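You operate a simulated robot arm through the tools that you are given. There is no shell and no other tool. Be economical: measure what you need, move in short steps, check, and stop when the job is done.

Carry out the task below with a simulated robot arm. There is one attempt and no reset: what you move stays moved.

Task
Take the steel elbow and leave it on top of the blue pipe spool. Fetch the green ring gauge and set it on top of the red pipe spool. Open the caps cabinet door, take the red cap from the shelf of the caps cabinet and leave it on the blue cover and shut the door again. Take the black bolt and put it on top of the blue holder. Fetch the gold threaded stud and stand it on top of the red holder. Open the right tool cabinet top drawer, take the silver threaded stud and put it in the inside of the right tool cabinet top drawer and shut the drawer again. Push the tall cabinet left door shut. Do these in any order. Set down upright: black bolt, gold threaded stud.

It is judged by the outcome, as a careful person would: the job done as asked, and still so three seconds after it is handed in. It fails if anything else is knocked over, pushed out of place, dropped, spilled or broken. A push-on lid holds only when it is set on centred and level and pressed home; a screw cap is set on level and turned clockwise until tight.

Robot
A 7-joint arm with a two-finger parallel gripper on a trunk, on a base that drives. Base frame: it is fixed to the floor where the robot stands at the start and does not move with it; the origin is under the middle of the robot, x ahead of it, y to its left, z up. Lengths are in mm, angles in degrees, forces in N, time in s.
With the tool pointing down near the work surface it reaches from about 100 to 920 mm from the robot's upright axis, wherever it stands. Its first joint turns from -166.0 to 166.0 degrees. Places, roughly: black bolt (4x3x9 cm) [3900, -1500, 900]; blue cover [3750, 1250, 1000]; blue holder (7x7x9 cm) [3800, -1600, 900]; blue pipe spool (9x9x11 cm) [600, 400, 900]; caps cabinet door [3500, -1200, 500]; gold threaded stud (2x2x6 cm) [3900, -1800, 900]; green ring gauge (6x6x2 cm) [700, 1600, 900]; inside of the right tool cabinet top drawer [-300, -4600, 800]; red cap (9x9x4 cm) [3600, -1200, 500]; red holder (7x7x9 cm) [3800, -1300, 900]; red pipe spool (9x9x11 cm) [700, 1900, 900]; right tool cabinet top drawer [-300, -4600, 800]; silver threaded stud (2x2x6 cm) [3800, -1800, 900]; steel elbow (5x5x3 cm) [700, 200, 900]; tall cabinet left door [3200, -3100, 1000]. Payload 1.57 kg.
Tool frame: the origin (TCP) lies between the finger pads and is the grasp point; the fingertips stand 30 mm ahead of it; z points along the fingers, y is the line along which they close. Largest opening 80 mm; finger width 17, thickness 12; the body of the gripper, 40 by 82 mm, starts 80 mm behind the TCP.
Orientation is told as [roll, pitch, yaw] about the base's x, y, z axes, in that order, counted from this pose: with the fingers straight down and closing along the base's y, the tool's x points along the base's -x, its y along +y and its z along -z.

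Tools
- The arm moves only by the tool drive_tool. Its argument "motion" is a list of rows, each an object of numbers (a shift or turn left out is 0, a gripper value left out holds the last): "tx", "ty", "tz": the shift along the tool's x, y, z in mm; "ax", "ay", "az": the turn, a rotation vector about the tool's x, y, z in degrees; "grip": the opening, from 0 (shut) to 1 (fully open). In form: [{"tx": .., "ty": .., "tz": .., "ax": .., "ay": .., "az": .., "grip": ..}, ...]. A call has 1 to 12 rows; each row shifts and turns the commanded pose from where the row before left it, along the tool's axes as they then stand. Each row takes 0.2 s and may step no farther than 50 mm and 8.6 degrees from the row before; otherwise, or with a gripper value out of range, the whole call is refused. A pose out of reach is approached as far as the arm can. The call stops where the force on the tool passes 40 N (or 10 N more than at its start, if that is more) or the arm is blocked; 0.2 s more then pass. The fingers move at their own pace (about 153 mm/s each) and stop on an object; they squeeze with about 34 N. The grip force told is the motor's: it shows also when the fingers shut on nothing. Time passes only in rows, and 0.2 s behind the last, so rows that do not move let the fingers close. The reply holds the time, the measured pose of the TCP, the force on the tool along the base axes, the opening and the grip force, in the units named above and with some noise, with the torque about the TCP (base axes, N m) and any sound that the robot's microphone picked up.
- Cameras (640 x 400 px; columns grow to the right, rows downward): "scene" is now at [-13.8, 186.1, 1380.9]; the picture's right is [0.19, -0.98, 0.00], its down [-0.44, -0.08, -0.89] and it looks along [0.88, 0.17, -0.45] (base axes); focal length 293 px, centre (320, 200). "wrist" rides on the gripper at [72, -7, -122] in the tool frame; the picture's right is [0.09, 1.00, 0.00], its down [-0.84, 0.08, -0.54] and it looks along [-0.54, 0.05, 0.84] (tool axes); focal length 238 px, centre (320, 200). There is no depth. A picture from a camera that has moved, and an enlarged one, comes with that camera's place and axes in the base frame and with its lens. The place of the scene camera against the robot may be out by one fixed shift of up to 25 mm in any direction.
- snapshot(camera): a new picture of that camera. The clock stands still meanwhile.
- roll_base(legs): drives the robot by 1 to 6 legs, each [ahead, left, turn to the left] in mm, mm and degrees, along the robot's own axes; the way and the turn of a leg run together, so that a leg with both is an arc; at most 1500 mm and 180 degrees a leg. The arm and the cameras ride along, it lands a little off, and it stops where it bumps. It gives what a move gives.
- aim_head(pan, tilt): turns the head with the scene camera to pan (to the left, within 143 degrees either way) and tilt (down, from -29 to 69), counted from straight ahead of the robot. It gives what a move gives.
- inspect(camera, box): a new picture of the part [left, top, right, bottom] of that camera's present view, enlarged. The clock stands still meanwhile.
- finish_job(): hands the job in; it is judged then, once.

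Go step by step. Nothing tells you exact positions but the pictures and the camera data: compare them with the known pose of the tool, close in by small moves and look again before you grip or let go. The budget is 493 turns and 246 pictures, counting those below and the enlarged ones. Unless the task says otherwise, let go and move clear before handing in.

The tools are called after "Emit:" by a JSON object that holds its "api" and its "payload". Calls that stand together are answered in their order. drive_tool: Moves the arm, as the interface text tells. Its arguments: {"type":"object","properties":{"motion":{"type":"array","items":{"type":"object","properties":{"tx":{"type":"number"},"ty":{"type":"number"},"tz":{"type":"number"},"ax":{"type":"number"},"ay":{"type":"number"},"az":{"type":"number"},"grip":{"type":"number"}}}}},"required":["motion"]} The other tools are called the same way: roll_base (legs) drives the base; aim_head (pan, tilt) turns the head that bears the scene camera; snapshot (camera) takes a picture; inspect (camera, box) takes an enlarged picture of a part of a camera's view; finish_job () hands the job in.

At the start:

```text
time_s: 0.0
ee_pos: [351.0, 333.5, 1181.9]
orientation: [0.1, -0.1, 0.0]
contact_force: [0.2, -0.4, 0.1]
torque: [0.0, 0.01, 0.02]
width: 79.9
finger_force: 0.0
robot x, y, heading: [-2.6, -2.4, 0.2]
head pan, tilt: [10.7, 26.7]
```

scene: 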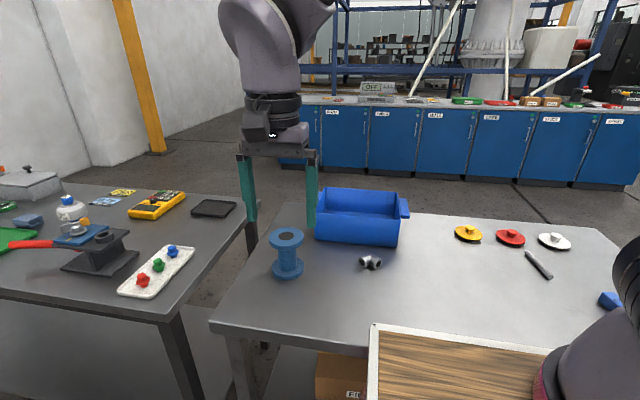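
wrist: 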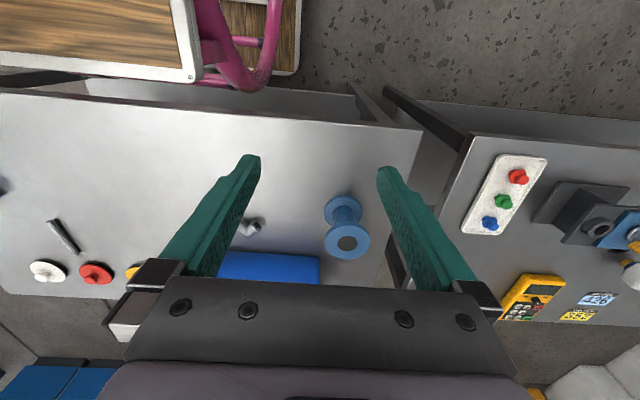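

I see the elbow near (640, 200) and the blue spool near (560, 400). I'll look closer at both before moving.

Emit:
{"api": "inspect", "payload": {"camera": "wrist", "box": [200, 150, 400, 275]}}

Emit:
{"api": "inspect", "payload": {"camera": "scene", "box": [240, 200, 440, 325]}}

```text
3.20 times, centred on (300, 212) of wrist
camera zoom: at [278.6, 326.8, 1303.0], right [-0.09, 1.0, 0.0], down [0.84, 0.08, 0.54], along [0.54, 0.05, -0.84], focal length 763 px, centre (384, 160)
```

zoom: 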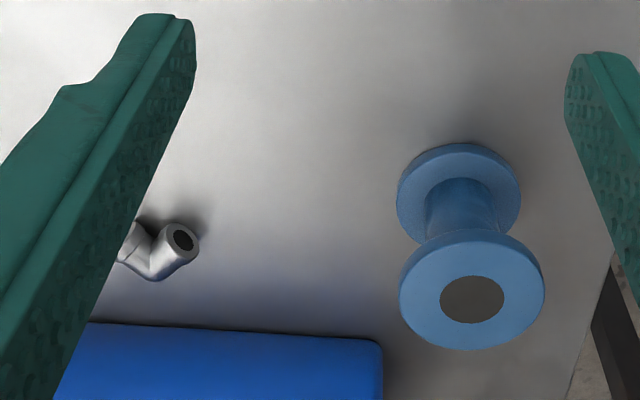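

```text
3.20 times, centred on (340, 262) of scene
camera zoom: at [-13.8, 186.1, 1380.9], right [0.19, -0.98, 0.0], down [-0.44, -0.08, -0.89], along [0.88, 0.17, -0.45], focal length 936 px, centre (256, 0)
```

zoom: 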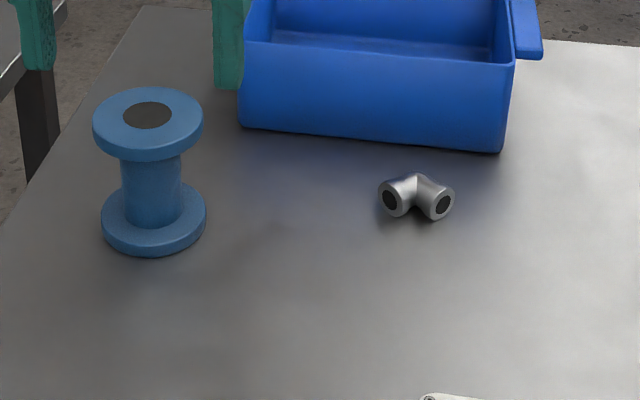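

I take the blue spool axis to be near (600, 411) with its top at about z 953, and the elbow near (650, 199). Next I go above the elbow.

Emit:
{"api": "drive_tool", "payload": {"motion": [{"tx": -37.4, "ty": -16.8, "tz": 15}, {"tx": -37.4, "ty": -16.8, "tz": 15}, {"tx": -37.4, "ty": -16.8, "tz": 15}, {"tx": -37.4, "ty": -16.8, "tz": 15}, {"tx": -37.4, "ty": -16.8, "tz": 15}, {"tx": -37.4, "ty": -16.8, "tz": 15}, {"tx": -37.4, "ty": -16.8, "tz": 15}, {"tx": -37.4, "ty": -16.8, "tz": 15}, {"tx": 0}]}}

Emit:
{"api": "snapshot", "payload": {"camera": "wrist"}}

```text
time_s: 2.0
ee_pos: [650.2, 199.9, 1062.0]
orientation: [0.1, 0.0, 0.0]
contact_force: [1.0, -0.2, 0.4]
torque: [0.02, -0.03, 0.01]
width: 80.1
finger_force: 0.1
robot x, y, heading: [1.7, -0.9, 0.0]
head pan, tilt: [10.7, 26.7]
```

```text
241 pictures are left
camera wrist: at [578.1, 193.5, 1183.7], right [-0.09, 1.0, 0.0], down [0.84, 0.08, 0.54], along [0.54, 0.05, -0.84], focal length 238 px, centre (320, 200)
```

wrist: 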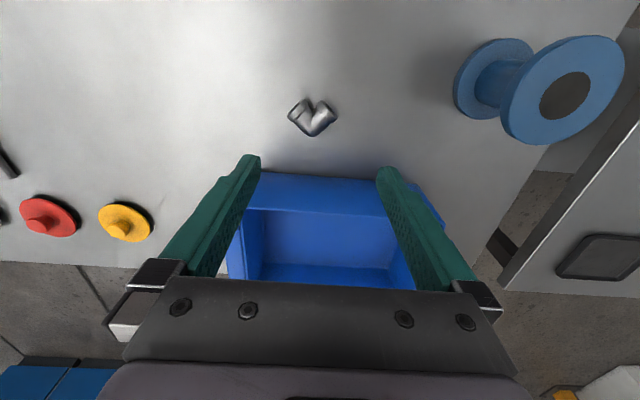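

The elbow is below the tool at about (656, 190). I'll zoom in to get its orientation.

Emit:
{"api": "inspect", "payload": {"camera": "wrist", "box": [264, 85, 360, 145]}}

```text
6.67 times, centred on (312, 115) of wrist
camera zoom: at [578.1, 193.5, 1183.7], right [-0.09, 1.0, 0.0], down [0.84, 0.08, 0.54], along [0.54, 0.05, -0.84], focal length 1589 px, centre (373, 767)
```

zoom: 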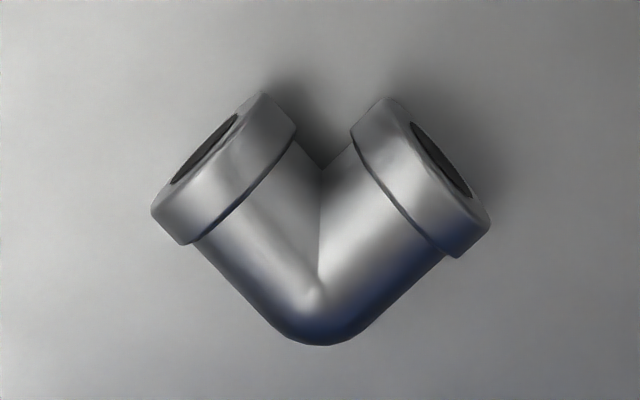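

The elbow lies as a V opening towards −x, with its legs at 45°. I'll turn 45°, centre at about (659, 186), come down partway and check.

Emit:
{"api": "drive_tool", "payload": {"motion": [{"tx": -8.8, "ty": -13.9, "az": 7.5}, {"az": 7.5}, {"az": 7.5}, {"az": 7.5}, {"az": 7.5}, {"az": 7.5}, {"tz": 40}, {"tz": 40}, {"tz": 30}, {"tz": 0}]}}

Emit:
{"api": "snapshot", "payload": {"camera": "wrist"}}

```text
time_s: 4.2
ee_pos: [658.6, 184.1, 953.2]
orientation: [0.1, 0.0, -44.9]
contact_force: [0.0, -0.4, 0.1]
torque: [0.0, 0.01, 0.0]
width: 80.3
finger_force: 0.0
robot x, y, heading: [-0.1, 0.5, -0.2]
head pan, tilt: [10.7, 26.7]
```

```text
239 pictures are left
camera wrist: at [602.1, 230.4, 1073.5], right [0.64, 0.77, 0.0], down [0.65, -0.54, 0.54], along [0.42, -0.35, -0.84], focal length 238 px, centre (320, 200)
```

wrist: 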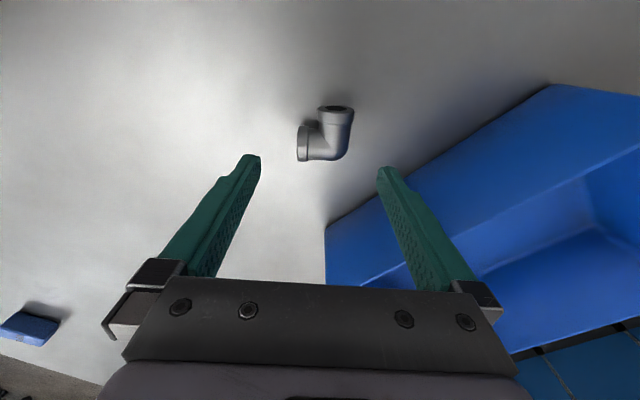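

The elbow sits between the fingers, about 4 mm off along the closing line. I shift, descend to z of about 882 and grip.

Emit:
{"api": "drive_tool", "payload": {"motion": [{"ty": 4, "tz": 25}, {"tz": 25}, {"tz": 20}, {"tz": 0}]}}

Emit:
{"api": "snapshot", "payload": {"camera": "wrist"}}

```text
time_s: 5.2
ee_pos: [661.4, 190.4, 881.3]
orientation: [0.1, 0.0, -44.9]
contact_force: [-0.7, -0.1, -0.3]
torque: [0.0, 0.0, 0.04]
width: 79.9
finger_force: 0.0
robot x, y, heading: [3.7, -4.1, 0.1]
head pan, tilt: [10.7, 26.7]
```

```text
238 pictures are left
camera wrist: at [605.6, 235.8, 1002.7], right [0.64, 0.77, 0.0], down [0.65, -0.54, 0.54], along [0.42, -0.35, -0.84], focal length 238 px, centre (320, 200)
```

wrist: 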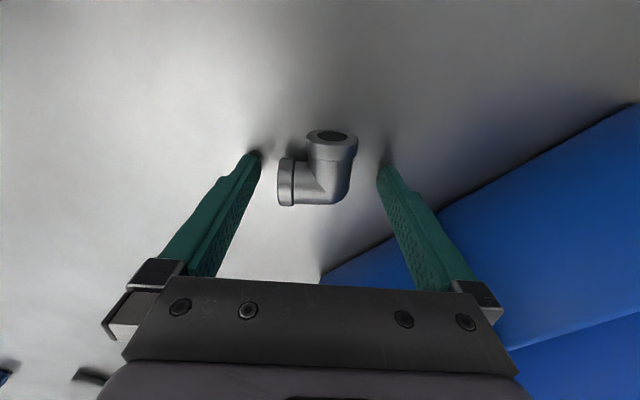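

The fingers straddle the elbow well, so I grip and lift.

Emit:
{"api": "drive_tool", "payload": {"motion": [{"grip": 0}, {"grip": 0}, {"grip": 0}, {"tz": -10}, {"tz": -40}, {"tz": -40}, {"tz": -40}, {"tz": 0}]}}

Emit:
{"api": "snapshot", "payload": {"camera": "wrist"}}

```text
time_s: 7.0
ee_pos: [662.6, 187.4, 1012.8]
orientation: [0.1, -0.1, -44.9]
contact_force: [-0.1, 0.3, -0.5]
torque: [0.0, 0.03, 0.02]
width: 0.0
finger_force: 21.2
robot x, y, heading: [1.5, -1.2, -0.3]
head pan, tilt: [10.7, 26.7]
```

```text
237 pictures are left
camera wrist: at [606.9, 233.8, 1133.1], right [0.64, 0.77, 0.0], down [0.65, -0.54, 0.54], along [0.42, -0.35, -0.84], focal length 238 px, centre (320, 200)
```

wrist: 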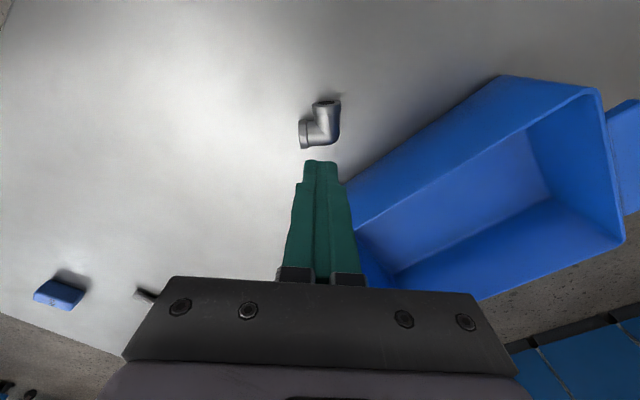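

The fingers closed on nothing, so either they passed above the elbow or it slipped out. I'll go down again and close partway to see which.

Emit:
{"api": "drive_tool", "payload": {"motion": [{"tz": 0, "grip": 1}, {"tz": 40}, {"tz": 40}, {"tz": 40}, {"tz": 10}, {"tz": 0}]}}

Emit:
{"api": "inspect", "payload": {"camera": "wrist", "box": [220, 110, 420, 235]}}

Emit:
{"api": "inspect", "payload": {"camera": "scene", "box": [290, 200, 450, 300]}}

```text
time_s: 8.4
ee_pos: [662.8, 188.4, 881.8]
orientation: [0.1, 0.1, -45.0]
contact_force: [0.6, -0.4, -0.1]
torque: [0.02, -0.01, 0.0]
width: 79.9
finger_force: 0.0
robot x, y, heading: [-1.5, -1.7, -0.1]
head pan, tilt: [10.7, 26.7]
```

```text
3.20 times, centred on (320, 172) of wrist
camera zoom: at [607.2, 234.4, 1003.2], right [0.64, 0.77, 0.0], down [0.65, -0.54, 0.54], along [0.42, -0.35, -0.84], focal length 763 px, centre (320, 288)
```

zoom: 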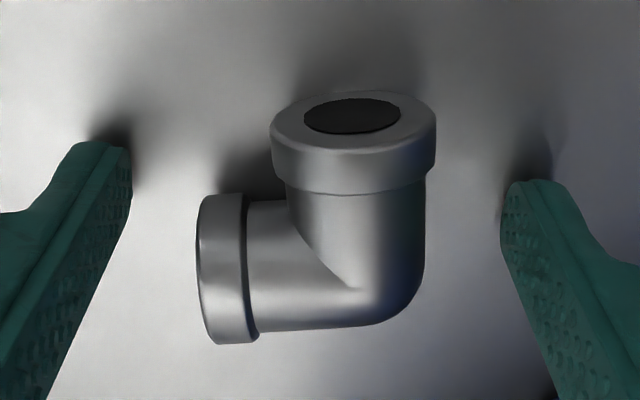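

```text
4.00 times, centred on (370, 250) of scene
camera zoom: at [-13.8, 186.1, 1380.9], right [0.19, -0.98, 0.0], down [-0.44, -0.08, -0.89], along [0.88, 0.17, -0.45], focal length 1171 px, centre (120, 0)
```

zoom: 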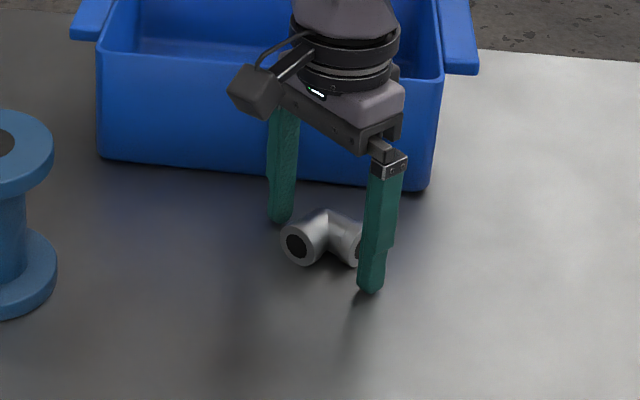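

I'll find the real table height by lowering the open fingers gently until they touch.

Emit:
{"api": "drive_tool", "payload": {"motion": [{"tz": 3}, {"tz": 3}, {"tz": 3}, {"tz": 3}, {"tz": 3}, {"tz": 3}, {"tz": 3}, {"tz": 3}]}}

```text
time_s: 9.0
ee_pos: [663.1, 188.9, 880.4]
orientation: [0.1, 0.0, -45.1]
contact_force: [-5.2, -2.8, 19.0]
torque: [-0.65, 0.79, -0.14]
width: 79.8
finger_force: 0.1
robot x, y, heading: [0.3, -1.8, 0.3]
head pan, tilt: [10.7, 26.7]
stopped in row 2: the force on the tool passed its limit at 48 N (the readings are from after the stop); the commanded pose is now the measured one
```

The table is at about z 850, so the height was right and the elbow must have slipped out. The fingers were about 9 mm off axis A, so I'll recentre and close in stages.

Emit:
{"api": "drive_tool", "payload": {"motion": [{"tz": -3}, {"tx": -6}, {"grip": 0.68}, {"grip": 0.62}, {"grip": 0.6}, {"tz": 0}]}}

Emit:
{"api": "inspect", "payload": {"camera": "wrist", "box": [220, 110, 420, 235]}}

```text
time_s: 10.4
ee_pos: [667.5, 185.1, 883.1]
orientation: [0.1, 0.0, -45.0]
contact_force: [0.8, 0.1, -0.5]
torque: [0.0, 0.0, 0.01]
width: 49.1
finger_force: 7.8
robot x, y, heading: [-4.8, 1.2, -0.1]
head pan, tilt: [10.7, 26.7]
```

```text
3.20 times, centred on (320, 172) of wrist
camera zoom: at [611.3, 230.3, 1004.0], right [0.64, 0.77, 0.0], down [0.64, -0.54, 0.54], along [0.42, -0.34, -0.84], focal length 763 px, centre (320, 288)
```

zoom: 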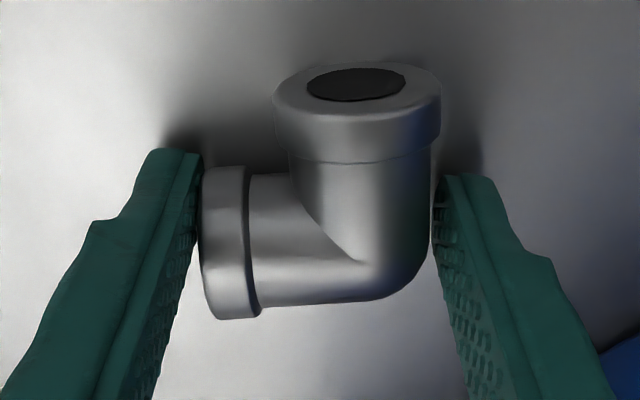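

The elbow is now gripped squarely at 49 mm. I tighten and lift a little.

Emit:
{"api": "drive_tool", "payload": {"motion": [{"grip": 0.5}, {"grip": 0.3}, {"grip": 0.0}, {"tz": 0}, {"tz": -10}, {"tz": -20}, {"tz": 0}]}}

Emit:
{"api": "inspect", "payload": {"camera": "wrist", "box": [220, 110, 420, 235]}}

```text
time_s: 12.0
ee_pos: [667.9, 184.7, 912.8]
orientation: [0.2, 0.0, -45.0]
contact_force: [0.5, -0.1, -2.0]
torque: [0.0, -0.03, -0.01]
width: 48.1
finger_force: 33.8
robot x, y, heading: [0.1, 1.5, -0.2]
head pan, tilt: [10.7, 26.7]
```

```text
3.20 times, centred on (320, 172) of wrist
camera zoom: at [611.9, 230.6, 1034.2], right [0.64, 0.77, 0.0], down [0.64, -0.54, 0.54], along [0.42, -0.34, -0.84], focal length 763 px, centre (320, 288)
```

zoom: 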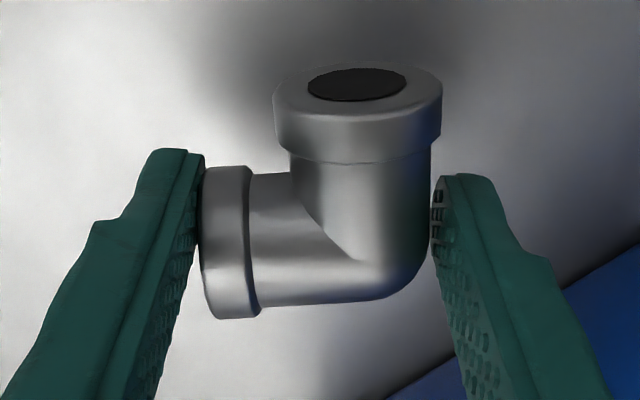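

The elbow is held. I lift it and carry it over the blue spool.

Emit:
{"api": "drive_tool", "payload": {"motion": [{"tz": -45}, {"tz": -45}, {"tz": -40}, {"tx": 41.6, "ty": 22.3}, {"tx": 41.6, "ty": 22.3}, {"tx": 41.6, "ty": 22.3}, {"tx": 41.6, "ty": 22.3}, {"tx": 41.6, "ty": 22.3}, {"tx": 0}]}}

Emit:
{"api": "snapshot", "payload": {"camera": "wrist"}}

Emit:
{"api": "snapshot", "payload": {"camera": "scene"}}

```text
time_s: 14.0
ee_pos: [599.6, 410.8, 1042.5]
orientation: [0.1, 0.0, -45.0]
contact_force: [0.2, -0.5, -2.4]
torque: [0.0, 0.0, 0.03]
width: 48.0
finger_force: 33.4
robot x, y, heading: [1.3, -3.1, -0.1]
head pan, tilt: [10.7, 26.7]
```

```text
232 pictures are left
camera wrist: at [543.0, 456.3, 1163.9], right [0.64, 0.77, 0.0], down [0.65, -0.54, 0.54], along [0.42, -0.34, -0.84], focal length 238 px, centre (320, 200)
```

wrist: 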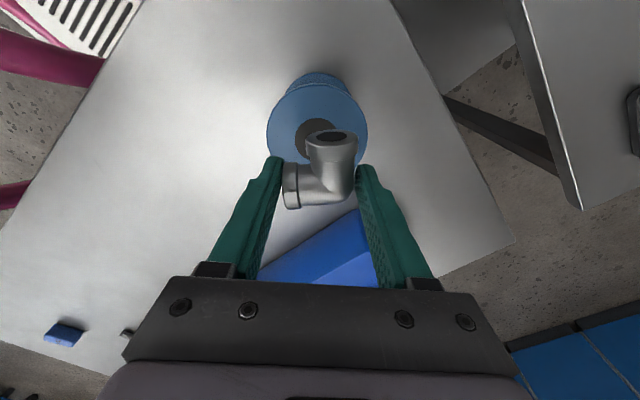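

```text
231 pictures are left
camera scene: at [-13.8, 186.1, 1380.9], right [0.19, -0.98, 0.0], down [-0.44, -0.08, -0.89], along [0.88, 0.17, -0.45], focal length 293 px, centre (320, 200)
```

scene: 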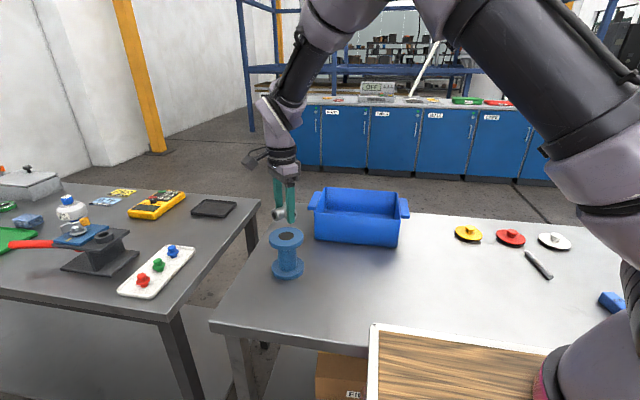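

Before placing I want to know whether the spool's hole is real, since the elbow could sag into it.

Emit:
{"api": "inspect", "payload": {"camera": "wrist", "box": [256, 65, 384, 145]}}

```text
5.00 times, centred on (320, 105) of wrist
camera zoom: at [543.0, 456.3, 1163.9], right [0.64, 0.77, 0.0], down [0.65, -0.54, 0.54], along [0.42, -0.34, -0.84], focal length 1192 px, centre (320, 675)
```

zoom: 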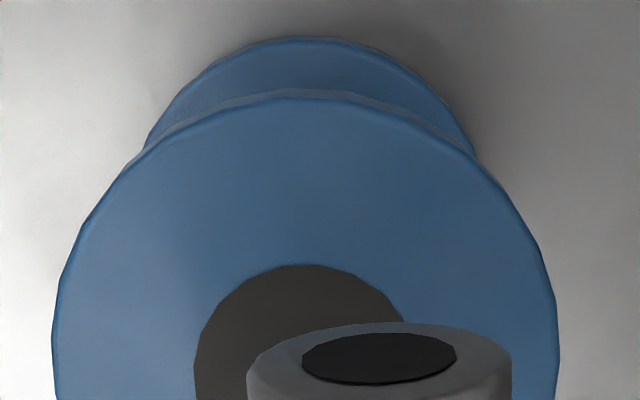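

The dark "hole" looks like a flat painted disc, and the elbow's centre is already within 10 mm of the spool axis. I lower it until it touches.

Emit:
{"api": "drive_tool", "payload": {"motion": [{"tz": 20}, {"tz": 20}, {"tz": 3}, {"tz": 2}, {"tz": 2}, {"tz": 2}, {"tz": 2}, {"tz": 2}, {"tz": 2}, {"tz": 2}]}}

```text
time_s: 16.1
ee_pos: [600.9, 410.5, 989.4]
orientation: [0.6, 0.1, -45.1]
contact_force: [-2.7, -2.5, 10.1]
torque: [-0.34, 0.29, -0.07]
width: 47.6
finger_force: 33.3
robot x, y, heading: [1.0, -1.0, 0.1]
head pan, tilt: [10.7, 26.7]
stopped in row 10: the force on the tool passed its limit at 44 N (the readings are from after the stop); the commanded pose is now the measured one
```

It is in contact at about z 989. I look before releasing.

Emit:
{"api": "inspect", "payload": {"camera": "wrist", "box": [220, 110, 420, 235]}}

Emit:
{"api": "inspect", "payload": {"camera": "scene", "box": [230, 180, 350, 290]}}

```text
3.20 times, centred on (320, 172) of wrist
camera zoom: at [543.7, 456.3, 1111.6], right [0.64, 0.77, 0.01], down [0.64, -0.54, 0.54], along [0.42, -0.34, -0.84], focal length 763 px, centre (320, 288)
```

zoom: 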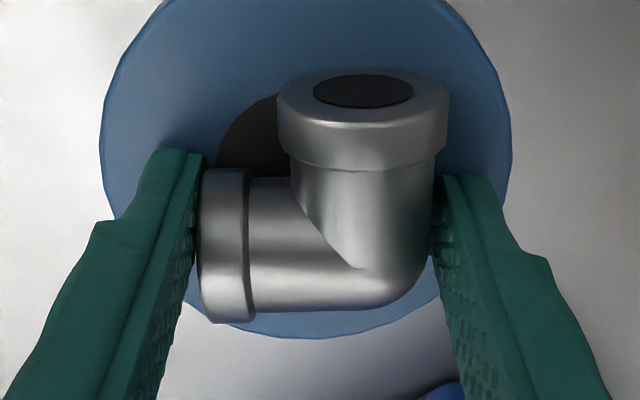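

```text
3.64 times, centred on (290, 235) of scene
camera zoom: at [-14.2, 185.8, 1380.9], right [0.19, -0.98, 0.0], down [-0.44, -0.08, -0.89], along [0.88, 0.17, -0.45], focal length 1064 px, centre (429, 73)
```

zoom: 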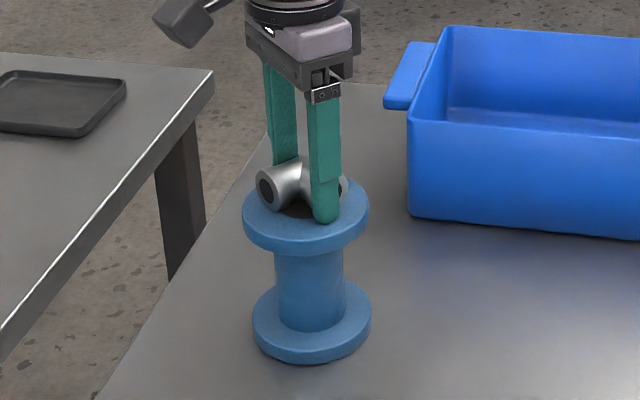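

The elbow sits a bit close to the rim, so I lift slightly, shift it inward and set it down again.

Emit:
{"api": "drive_tool", "payload": {"motion": [{"tz": -6}, {"tx": 9, "ty": -6}, {"tz": 2}, {"tz": 1.5}, {"tz": 1}, {"tz": 0}]}}

Emit:
{"api": "inspect", "payload": {"camera": "wrist", "box": [220, 110, 420, 235]}}

```text
time_s: 17.5
ee_pos: [589.2, 413.1, 991.1]
orientation: [0.5, 0.0, -44.9]
contact_force: [-0.5, -0.1, -1.9]
torque: [0.0, -0.01, 0.02]
width: 47.6
finger_force: 34.3
robot x, y, heading: [0.5, -0.4, -0.1]
head pan, tilt: [10.7, 26.7]
```

```text
3.20 times, centred on (320, 172) of wrist
camera zoom: at [532.8, 458.7, 1112.0], right [0.64, 0.77, 0.01], down [0.64, -0.54, 0.54], along [0.42, -0.34, -0.84], focal length 763 px, centre (320, 288)
```

zoom: 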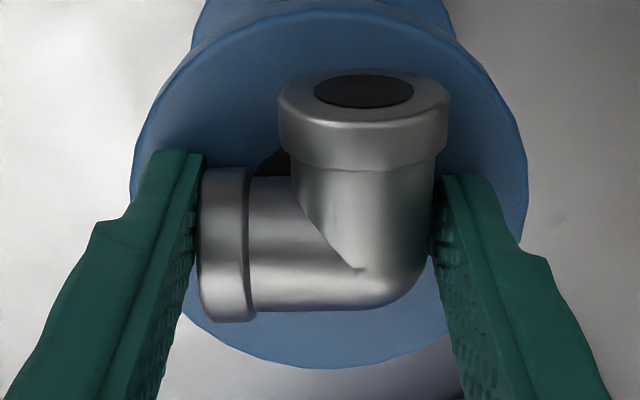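

It is well centred now, so I lower it the last millimetres, open and rise.

Emit:
{"api": "drive_tool", "payload": {"motion": [{"tz": 1}, {"tz": 0.5}, {"tz": 0}, {"grip": 0.7}, {"grip": 1}, {"tz": 0}, {"tz": -30}, {"tz": -50}, {"tz": -50}, {"tz": 0}]}}

Emit:
{"api": "snapshot", "payload": {"camera": "wrist"}}

Emit:
{"api": "inspect", "payload": {"camera": "scene", "box": [230, 180, 350, 290]}}

```text
time_s: 19.7
ee_pos: [587.0, 413.8, 1119.7]
orientation: [0.4, 0.0, -45.0]
contact_force: [0.0, 0.8, -0.3]
torque: [-0.03, 0.03, 0.02]
width: 80.0
finger_force: 0.1
robot x, y, heading: [0.4, -1.8, 0.1]
head pan, tilt: [10.7, 26.7]
```

```text
226 pictures are left
camera wrist: at [531.3, 459.8, 1240.6], right [0.64, 0.77, 0.01], down [0.64, -0.54, 0.54], along [0.42, -0.34, -0.84], focal length 238 px, centre (320, 200)
```

wrist: 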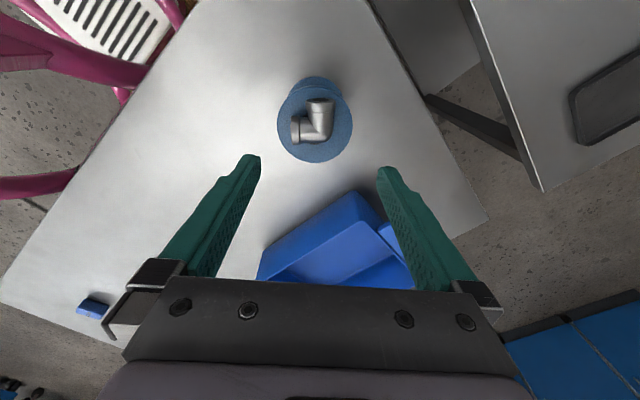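

```text
3.64 times, centred on (290, 235) of scene
camera zoom: at [-13.7, 186.1, 1380.9], right [0.19, -0.98, 0.0], down [-0.44, -0.08, -0.89], along [0.88, 0.17, -0.45], focal length 1064 px, centre (429, 73)
```

zoom: 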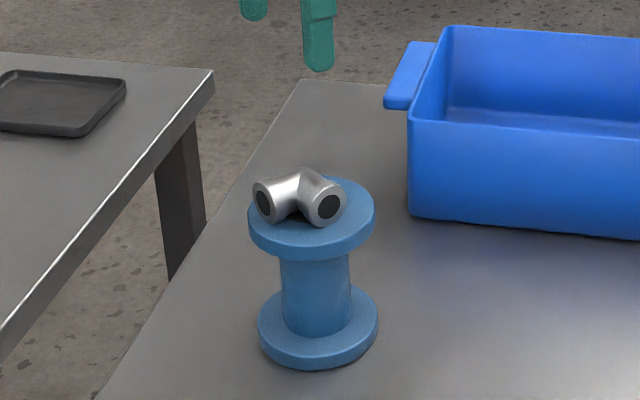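

The elbow rests on the blue spool. Next is the green ring gauge near (700, 1600), so I raise and retract the arm and look left for driving room.

Emit:
{"api": "drive_tool", "payload": {"motion": [{"tz": -40, "az": -7.5}, {"tz": -40, "az": -7.5}, {"tx": 30, "ty": -20, "az": -7.5}, {"tx": 40, "ty": -10, "az": -7.5}, {"tx": 40, "az": -7.5}, {"tx": 40, "az": -7.5}, {"tx": 40}, {"tx": 20}]}}

Emit:
{"api": "aim_head", "payload": {"pan": 65, "tilt": 35}}

Emit:
{"api": "snapshot", "payload": {"camera": "scene"}}

```text
time_s: 21.5
ee_pos: [374.1, 432.8, 1197.5]
orientation: [0.3, -0.2, 0.0]
contact_force: [0.2, 0.7, -0.1]
torque: [-0.01, 0.02, -0.01]
width: 80.0
finger_force: 0.1
robot x, y, heading: [-2.3, 0.7, -0.0]
head pan, tilt: [10.7, 26.7]
```

```text
time_s: 22.8
ee_pos: [375.1, 432.7, 1197.9]
orientation: [0.4, -0.3, 0.0]
contact_force: [0.7, -0.1, 0.1]
torque: [-0.02, 0.02, -0.03]
width: 80.0
finger_force: 0.1
robot x, y, heading: [-1.7, 2.2, -0.2]
head pan, tilt: [65.0, 35.0]
```

```text
224 pictures are left
camera scene: at [-66.6, 248.9, 1367.8], right [0.91, -0.42, 0.0], down [-0.24, -0.52, -0.82], along [0.35, 0.74, -0.57], focal length 293 px, centre (320, 200)
```

scene: 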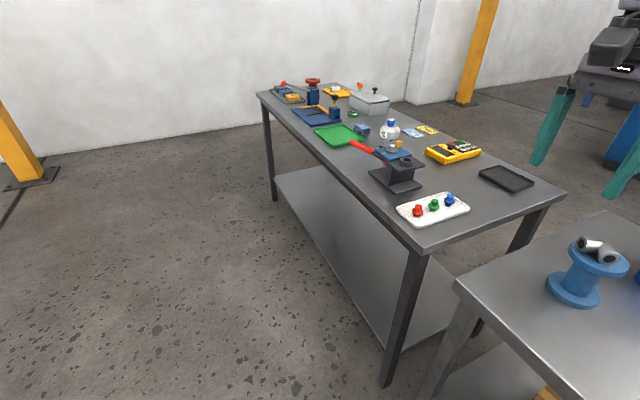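

The way along the second table is clear, with its front edge at x of about 395. I zoom in on the far objects.

Emit:
{"api": "inspect", "payload": {"camera": "scene", "box": [250, 70, 450, 195]}}

```text
3.20 times, centred on (350, 132) of scene
camera zoom: at [-66.6, 248.9, 1367.8], right [0.91, -0.42, 0.0], down [-0.24, -0.52, -0.82], along [0.35, 0.74, -0.57], focal length 936 px, centre (224, 416)
```

zoom: 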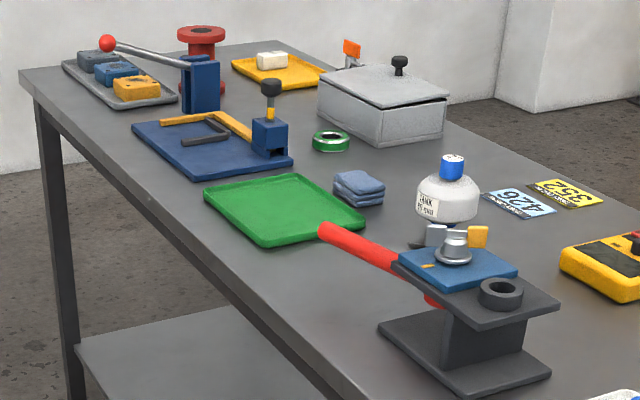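

I take the ring to be near (741, 1566) and the red spool near (704, 1972). I drive left to about y = 1750.

Emit:
{"api": "roll_base", "payload": {"legs": [[0, 900, 0], [0, 850, 0]]}}

Emit:
{"api": "aim_head", "payload": {"pan": 5, "tilt": 35}}

Emit:
{"api": "snapshot", "payload": {"camera": "scene"}}

Emit:
{"api": "snapshot", "payload": {"camera": "wrist"}}

```text
time_s: 31.7
ee_pos: [355.5, 2219.9, 1198.1]
orientation: [0.4, -0.2, 1.0]
contact_force: [-0.4, 0.6, 0.3]
torque: [0.01, 0.01, 0.01]
width: 80.1
finger_force: 0.0
robot x, y, heading: [-12.8, 1781.3, 1.0]
head pan, tilt: [65.0, 35.0]
```

```text
time_s: 33.0
ee_pos: [354.8, 2219.6, 1198.1]
orientation: [0.3, -0.4, 1.1]
contact_force: [-0.4, -0.3, -0.1]
torque: [0.02, -0.01, 0.01]
width: 80.1
finger_force: 0.1
robot x, y, heading: [-11.5, 1782.3, 1.0]
head pan, tilt: [5.0, 35.0]
```

```text
222 pictures are left
camera scene: at [-32.3, 1957.9, 1367.8], right [0.11, -0.99, 0.0], down [-0.57, -0.06, -0.82], along [0.81, 0.09, -0.57], focal length 293 px, centre (320, 200)
```

scene: 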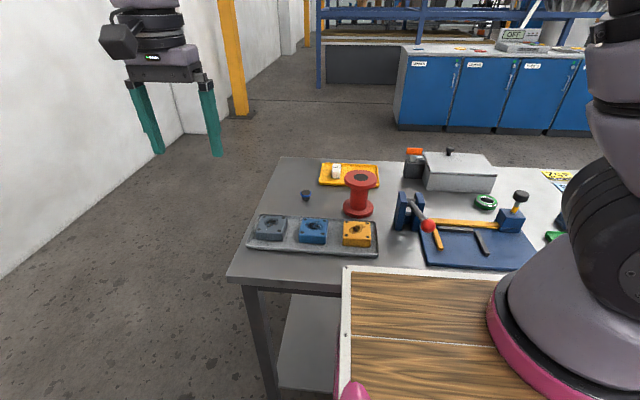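

```text
221 pictures are left
camera wrist: at [282.0, 2211.3, 1318.9], right [-0.11, 0.99, 0.01], down [0.83, 0.09, 0.55], along [0.54, 0.06, -0.84], focal length 238 px, centre (320, 200)
```

wrist: 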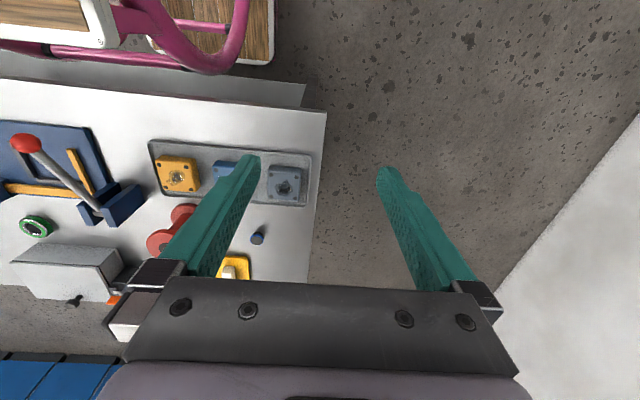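

The ring is near (726, 1560) and the red spool near (660, 1915). I move the arm high over the ring.

Emit:
{"api": "drive_tool", "payload": {"motion": [{"tx": -22, "ty": -42}, {"tx": -22, "ty": -42}, {"tx": -22, "ty": -42}, {"tx": -22, "ty": -42}, {"tx": -22, "ty": -42}, {"tx": -22, "ty": -42}, {"tx": -22, "ty": -42}, {"tx": -22, "ty": -42}]}}

Emit:
{"api": "drive_tool", "payload": {"motion": [{"tx": -23, "ty": -41}, {"tx": -23, "ty": -41}, {"tx": -23, "ty": -41}, {"tx": -23, "ty": -41}, {"tx": -23, "ty": -41}, {"tx": -23, "ty": -41}, {"tx": -23, "ty": -41}, {"tx": -23, "ty": -41}, {"tz": 40}, {"tz": 40}, {"tz": 20}, {"tz": 0}]}}

Emit:
{"api": "snapshot", "payload": {"camera": "wrist"}}

```text
time_s: 34.8
ee_pos: [537.5, 1886.4, 1195.6]
orientation: [0.4, -0.3, 1.2]
contact_force: [0.3, 0.8, -0.5]
torque: [-0.04, 0.02, 0.03]
width: 80.1
finger_force: 0.1
robot x, y, heading: [-10.6, 1781.9, 1.1]
head pan, tilt: [5.0, 35.0]
```

```text
time_s: 37.4
ee_pos: [725.5, 1561.7, 1095.4]
orientation: [0.4, -0.3, 0.9]
contact_force: [-0.3, 1.2, -0.4]
torque: [-0.02, 0.0, 0.0]
width: 79.7
finger_force: 0.1
robot x, y, heading: [-13.9, 1782.7, 1.2]
head pan, tilt: [5.0, 35.0]
```

```text
220 pictures are left
camera wrist: at [653.2, 1553.0, 1216.2], right [-0.11, 0.99, 0.01], down [0.83, 0.09, 0.55], along [0.54, 0.06, -0.84], focal length 238 px, centre (320, 200)
```

wrist: 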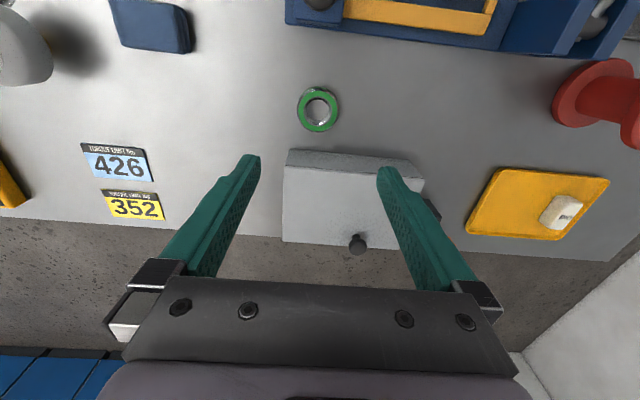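

The ring is at about (729, 1559), lying flat with clearance on both sides. I descend most of the way and check.

Emit:
{"api": "drive_tool", "payload": {"motion": [{"tx": -3.5, "ty": -2.7, "tz": 45}, {"tz": 45}, {"tz": 45}, {"tz": 35}, {"tz": 20}, {"tz": 0}]}}

Emit:
{"api": "inspect", "payload": {"camera": "wrist", "box": [200, 85, 440, 235]}}

```text
time_s: 38.8
ee_pos: [731.2, 1562.3, 906.3]
orientation: [0.4, -0.3, 1.0]
contact_force: [-0.7, 0.9, 0.1]
torque: [-0.04, 0.03, -0.02]
width: 80.1
finger_force: 0.0
robot x, y, heading: [-12.2, 1781.9, 1.0]
head pan, tilt: [5.0, 35.0]
```

```text
2.67 times, centred on (320, 160) of wrist
camera zoom: at [658.5, 1553.3, 1027.4], right [-0.11, 0.99, 0.01], down [0.83, 0.09, 0.55], along [0.54, 0.06, -0.84], focal length 636 px, centre (320, 307)
```

zoom: 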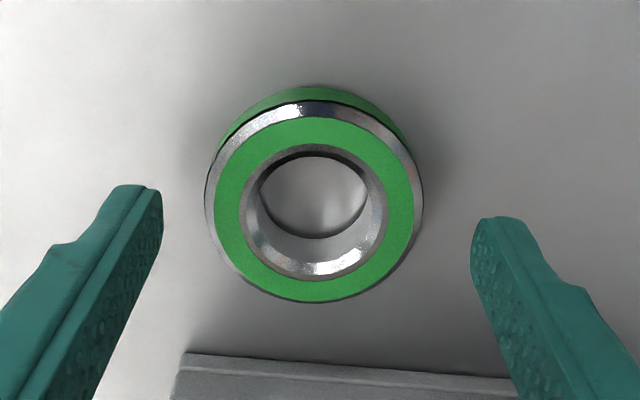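

The ring centre is about 4 mm nearer than the tool. I correct, descend and grip gradually.

Emit:
{"api": "drive_tool", "payload": {"motion": [{"tx": 4, "ty": -2.8, "tz": 12}, {"tz": 10.5}, {"tz": 0}, {"grip": 0.78}, {"grip": 0.7}, {"grip": 0.5}, {"grip": 0.2}, {"grip": 0}, {"tz": 0}]}}

Emit:
{"api": "inspect", "payload": {"camera": "wrist", "box": [200, 85, 440, 235]}}

```text
time_s: 40.8
ee_pos: [727.4, 1559.2, 883.4]
orientation: [0.4, -0.3, 0.9]
contact_force: [0.2, 0.6, 0.3]
torque: [-0.02, 0.01, 0.06]
width: 59.6
finger_force: 33.9
robot x, y, heading: [-14.8, 1780.9, 1.2]
head pan, tilt: [5.0, 35.0]
```

```text
2.67 times, centred on (320, 160) of wrist
camera zoom: at [654.1, 1550.8, 1003.9], right [-0.11, 0.99, 0.01], down [0.83, 0.09, 0.55], along [0.54, 0.06, -0.84], focal length 636 px, centre (320, 307)
```

zoom: 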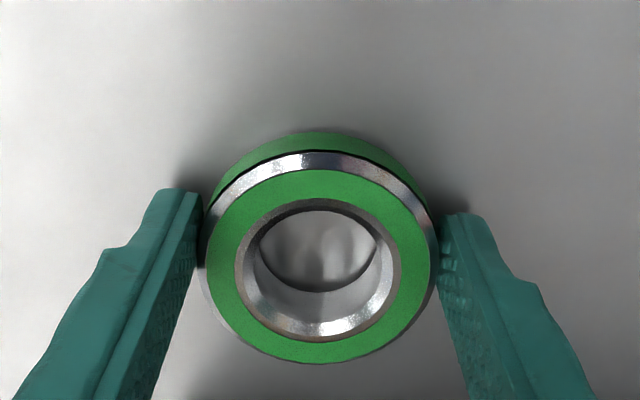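

The ring is gripped. I lift it high and carry it to above the red spool near (660, 1915).

Emit:
{"api": "drive_tool", "payload": {"motion": [{"tz": -20}, {"tz": -50}, {"tz": -50}, {"tz": -50}, {"tz": -50}, {"tz": -50}, {"tz": 0}]}}

Emit:
{"api": "drive_tool", "payload": {"motion": [{"tx": 7.5, "ty": 45}, {"tx": 7.5, "ty": 45}, {"tx": 7.5, "ty": 45}, {"tx": 7.5, "ty": 45}, {"tx": 7.5, "ty": 45}, {"tx": 7.5, "ty": 45}, {"tx": 7.5, "ty": 45}, {"tx": 7.5, "ty": 40}, {"tz": 0}]}}

Emit:
{"api": "snapshot", "payload": {"camera": "wrist"}}

Emit:
{"api": "snapshot", "payload": {"camera": "scene"}}

```text
time_s: 42.4
ee_pos: [726.6, 1556.8, 1151.7]
orientation: [0.4, -0.3, 0.9]
contact_force: [0.3, -0.7, -3.0]
torque: [-0.03, 0.04, -0.04]
width: 59.0
finger_force: 33.6
robot x, y, heading: [-9.9, 1782.7, 1.0]
head pan, tilt: [5.0, 35.0]
```

```text
time_s: 44.4
ee_pos: [658.5, 1911.4, 1155.2]
orientation: [0.4, -0.4, 1.0]
contact_force: [0.3, -0.5, -3.3]
torque: [-0.01, 0.02, 0.0]
width: 59.2
finger_force: 33.8
robot x, y, heading: [-15.4, 1780.8, 1.2]
head pan, tilt: [5.0, 35.0]
```

```text
217 pictures are left
camera wrist: at [586.0, 1902.6, 1276.8], right [-0.11, 0.99, 0.01], down [0.83, 0.09, 0.55], along [0.54, 0.06, -0.84], focal length 238 px, centre (320, 200)
```

wrist: 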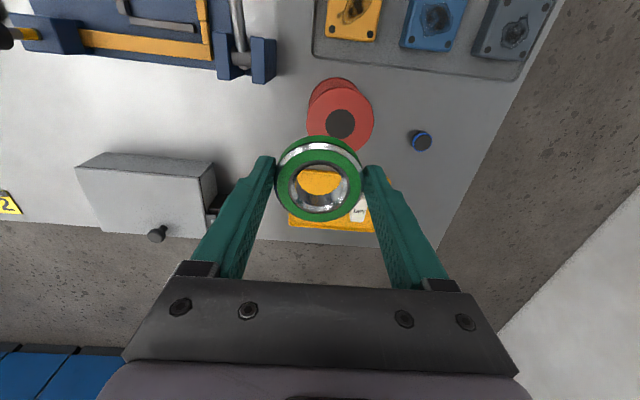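

```text
216 pictures are left
camera scene: at [-32.2, 1957.7, 1367.8], right [0.1, -0.99, 0.0], down [-0.57, -0.06, -0.82], along [0.81, 0.09, -0.57], focal length 293 px, centre (320, 200)
```

scene: 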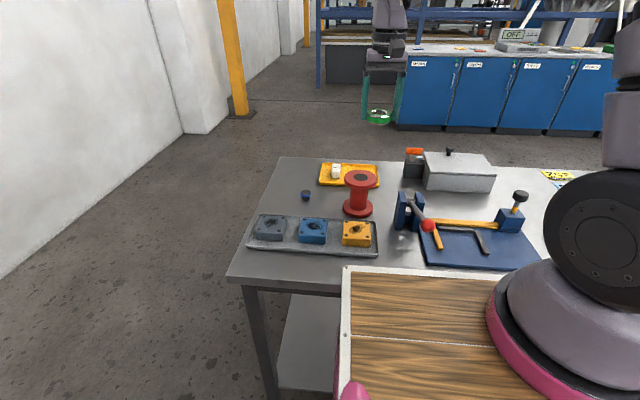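

The spool top centre is at about (666, 1938). I shift and lower to just above it.

Emit:
{"api": "drive_tool", "payload": {"motion": [{"tx": -8.5, "ty": 26}, {"tz": 45}, {"tz": 45}, {"tz": 40}, {"tz": 0}]}}

Emit:
{"api": "snapshot", "payload": {"camera": "wrist"}}

Emit:
{"api": "inspect", "payload": {"camera": "scene", "box": [300, 120, 420, 230]}}

```text
time_s: 45.6
ee_pos: [667.7, 1936.9, 1024.3]
orientation: [0.4, -0.3, 0.9]
contact_force: [0.1, 0.1, -2.6]
torque: [-0.03, 0.04, 0.01]
width: 59.2
finger_force: 34.2
robot x, y, heading: [-11.6, 1785.3, 0.7]
head pan, tilt: [5.0, 35.0]
```

```text
215 pictures are left
camera wrist: at [594.7, 1928.0, 1145.0], right [-0.11, 0.99, 0.01], down [0.83, 0.09, 0.55], along [0.54, 0.06, -0.84], focal length 238 px, centre (320, 200)
```

wrist: 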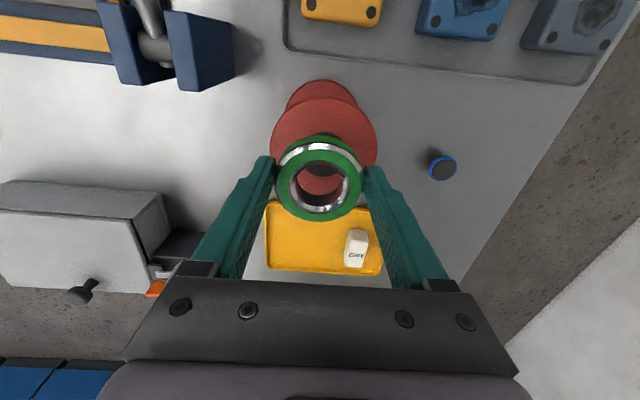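

```text
3.64 times, centred on (360, 175) of scene
camera zoom: at [-32.3, 1957.7, 1367.8], right [0.1, -0.99, 0.0], down [-0.57, -0.06, -0.82], along [0.81, 0.09, -0.57], focal length 1064 px, centre (174, 291)
```

zoom: 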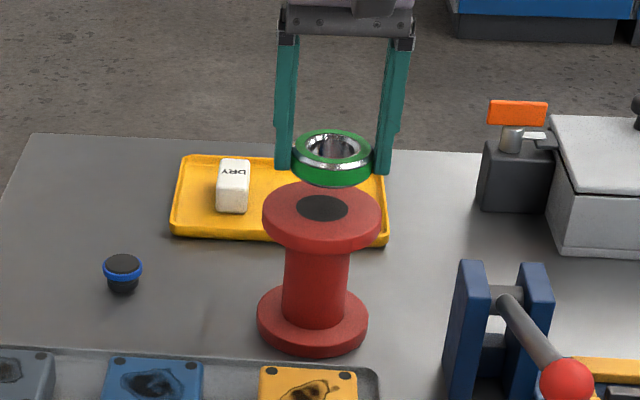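

It is nearly centred, so I lower it until contact.

Emit:
{"api": "drive_tool", "payload": {"motion": [{"tx": 3, "tz": 15}, {"tz": 10}, {"tz": 3}, {"tz": 1}, {"tz": 1}, {"tz": 1}, {"tz": 1}, {"tz": 1}]}}

Emit:
{"api": "inspect", "payload": {"camera": "wrist", "box": [200, 85, 440, 235]}}

```text
time_s: 47.4
ee_pos: [664.9, 1938.8, 994.0]
orientation: [0.5, -0.5, 0.9]
contact_force: [-3.6, -0.3, 11.5]
torque: [-0.47, 0.08, -0.09]
width: 59.4
finger_force: 34.0
robot x, y, heading: [-9.4, 1781.1, 1.1]
head pan, tilt: [5.0, 35.0]
```

```text
2.67 times, centred on (320, 160) of wrist
camera zoom: at [592.7, 1929.6, 1114.0], right [-0.11, 0.99, 0.01], down [0.83, 0.09, 0.55], along [0.54, 0.06, -0.84], focal length 636 px, centre (320, 307)
```

zoom: 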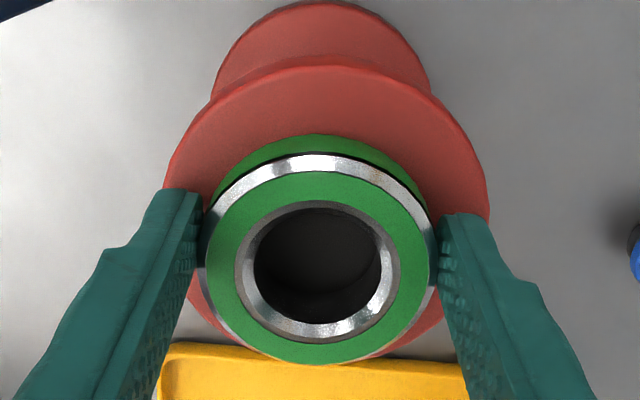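

The ring sits about 6 mm off towards +x. I lift 3 mm, shift it back, lower and release.

Emit:
{"api": "drive_tool", "payload": {"motion": [{"tz": -3}, {"tx": 6}, {"tz": 1.5}, {"tz": 1}, {"tz": 0}, {"grip": 0.82}, {"grip": 1}, {"tz": 0}, {"tz": -30}, {"tz": -50}, {"tz": -50}, {"tz": 0}]}}

Emit:
{"api": "snapshot", "payload": {"camera": "wrist"}}

Emit:
{"api": "inspect", "payload": {"camera": "scene", "box": [300, 120, 420, 230]}}

```text
time_s: 50.0
ee_pos: [662.7, 1938.0, 1123.9]
orientation: [0.3, -0.3, 0.9]
contact_force: [0.3, 1.1, -0.8]
torque: [0.03, 0.02, -0.01]
width: 80.1
finger_force: 0.1
robot x, y, heading: [-11.6, 1780.1, 1.3]
head pan, tilt: [5.0, 35.0]
```

```text
212 pictures are left
camera wrist: at [589.1, 1929.5, 1244.7], right [-0.11, 0.99, 0.01], down [0.83, 0.09, 0.55], along [0.54, 0.06, -0.84], focal length 238 px, centre (320, 200)
```

wrist: 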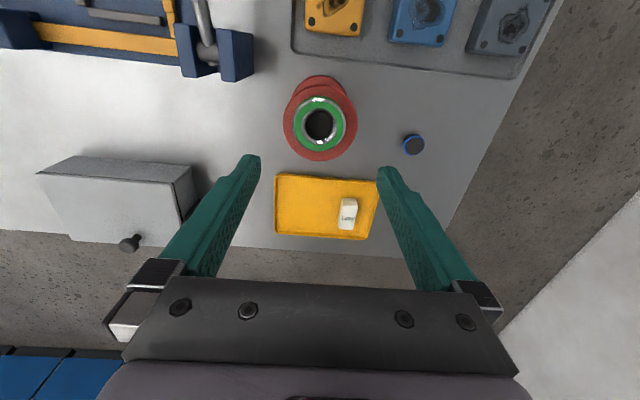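

```text
3.64 times, centred on (360, 175) of scene
camera zoom: at [-32.1, 1957.8, 1367.8], right [0.1, -0.99, 0.0], down [-0.57, -0.06, -0.82], along [0.81, 0.09, -0.57], focal length 1064 px, centre (174, 291)
```

zoom: 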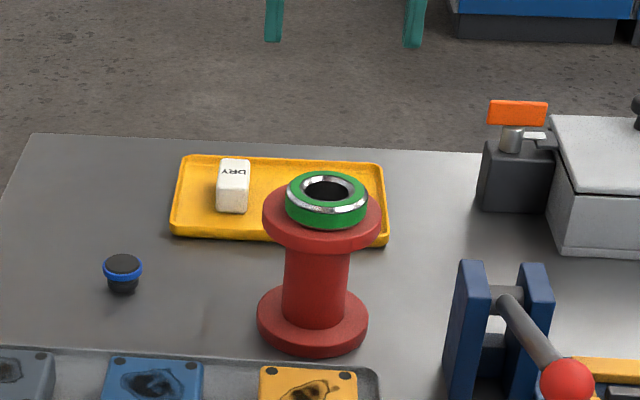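

The ring sits centred on the red spool. Next is the far row of blue cabinets, so I retract the arm and look left and right for a route.

Emit:
{"api": "drive_tool", "payload": {"motion": [{"tz": -40}, {"tx": 45, "ty": 10}, {"tx": 45, "ty": 15}, {"tx": 45, "ty": 15}, {"tx": 45, "ty": 15}, {"tx": 45, "ty": 15}, {"tx": 45, "ty": 15}, {"tx": 35, "ty": 15}]}}

Emit:
{"api": "aim_head", "payload": {"pan": 45, "tilt": 20}}

Emit:
{"api": "snapshot", "payload": {"camera": "scene"}}

Emit:
{"api": "aim_head", "payload": {"pan": -25, "tilt": 10}}

Emit:
{"api": "snapshot", "payload": {"camera": "scene"}}

```text
time_s: 51.8
ee_pos: [353.3, 2032.6, 1162.6]
orientation: [0.4, -0.3, 0.9]
contact_force: [0.1, 0.5, 0.2]
torque: [0.04, -0.01, 0.01]
width: 79.9
finger_force: 0.2
robot x, y, heading: [-11.2, 1779.4, 1.2]
head pan, tilt: [5.0, 35.0]
```

```text
time_s: 52.9
ee_pos: [353.9, 2031.7, 1163.1]
orientation: [0.4, -0.3, 1.0]
contact_force: [-0.4, 0.3, 0.0]
torque: [-0.02, 0.01, 0.0]
width: 79.8
finger_force: 0.0
robot x, y, heading: [-13.2, 1783.3, 0.9]
head pan, tilt: [45.0, 20.0]
```

```text
210 pictures are left
camera scene: at [-55.1, 2015.5, 1391.6], right [0.72, -0.7, 0.0], down [-0.24, -0.25, -0.94], along [0.65, 0.68, -0.34], focal length 293 px, centre (320, 200)
```

scene: 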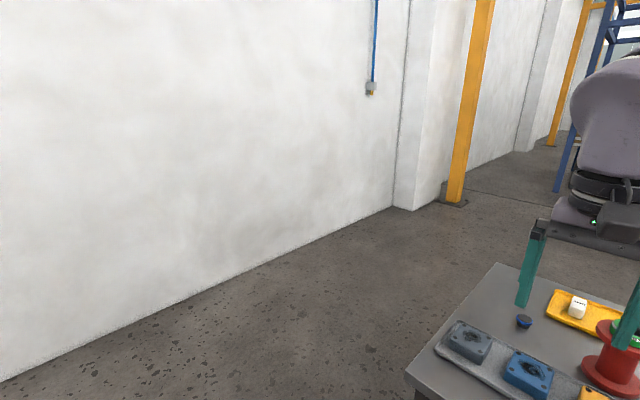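

```text
time_s: 54.3
ee_pos: [353.2, 2032.6, 1161.9]
orientation: [0.4, -0.3, 1.0]
contact_force: [-0.4, -0.1, 0.3]
torque: [0.0, -0.01, 0.02]
width: 80.0
finger_force: 0.0
robot x, y, heading: [-9.7, 1783.3, 0.9]
head pan, tilt: [-25.0, 10.0]
```

```text
209 pictures are left
camera scene: at [-34.9, 1910.8, 1407.9], right [-0.41, -0.91, 0.0], down [-0.16, 0.07, -0.98], along [0.9, -0.4, -0.17], focal length 293 px, centre (320, 200)
```

scene: 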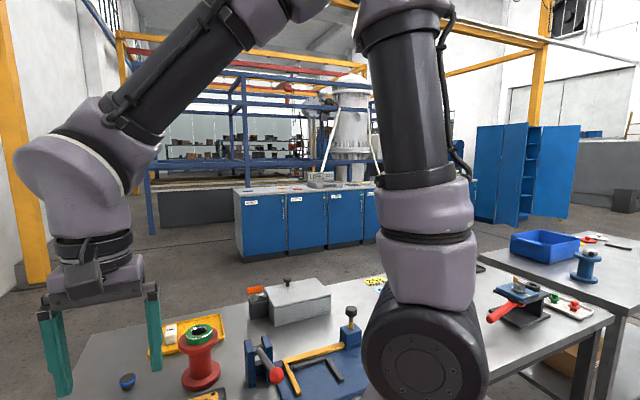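

The left wall is near y = 3950 and table 2 ends near y = 2190, so going round the left end is clear. I drive round to the aisle in front of the blue cabinet row.

Emit:
{"api": "roll_base", "payload": {"legs": [[0, 1100, -1], [1500, 0, 0], [1000, 0, 0], [0, -1400, 0]]}}

Emit:
{"api": "aim_head", "payload": {"pan": 0, "tilt": 25}}

Emit:
{"api": "snapshot", "payload": {"camera": "scene"}}

```text
time_s: 78.6
ee_pos: [2949.7, 1858.0, 1161.7]
orientation: [0.4, -0.3, 6.3]
contact_force: [-0.2, 1.0, 0.4]
torque: [0.0, 0.02, 0.03]
width: 80.0
finger_force: 0.0
robot x, y, heading: [2611.1, 1576.3, 6.5]
head pan, tilt: [-25.0, 10.0]
```

```text
time_s: 79.5
ee_pos: [2951.0, 1858.1, 1162.9]
orientation: [0.4, -0.3, 6.4]
contact_force: [0.7, -0.4, -0.1]
torque: [0.0, 0.02, -0.02]
width: 79.8
finger_force: 0.1
robot x, y, heading: [2609.7, 1574.1, 6.3]
head pan, tilt: [0.0, 25.0]
```

```text
208 pictures are left
camera scene: at [2577.1, 1739.7, 1383.6], right [0.11, -0.99, 0.0], down [-0.42, -0.05, -0.91], along [0.9, 0.1, -0.42], focal length 293 px, centre (320, 200)
```

scene: 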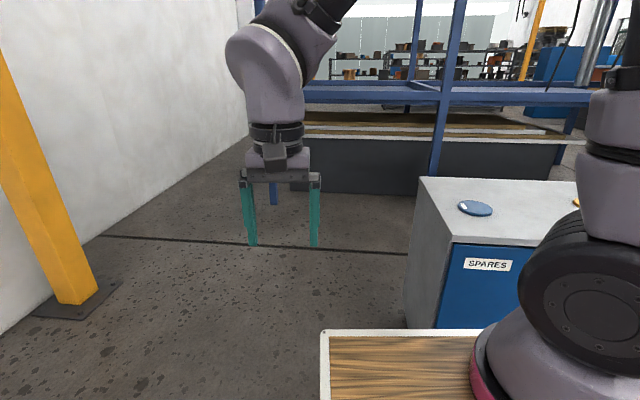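

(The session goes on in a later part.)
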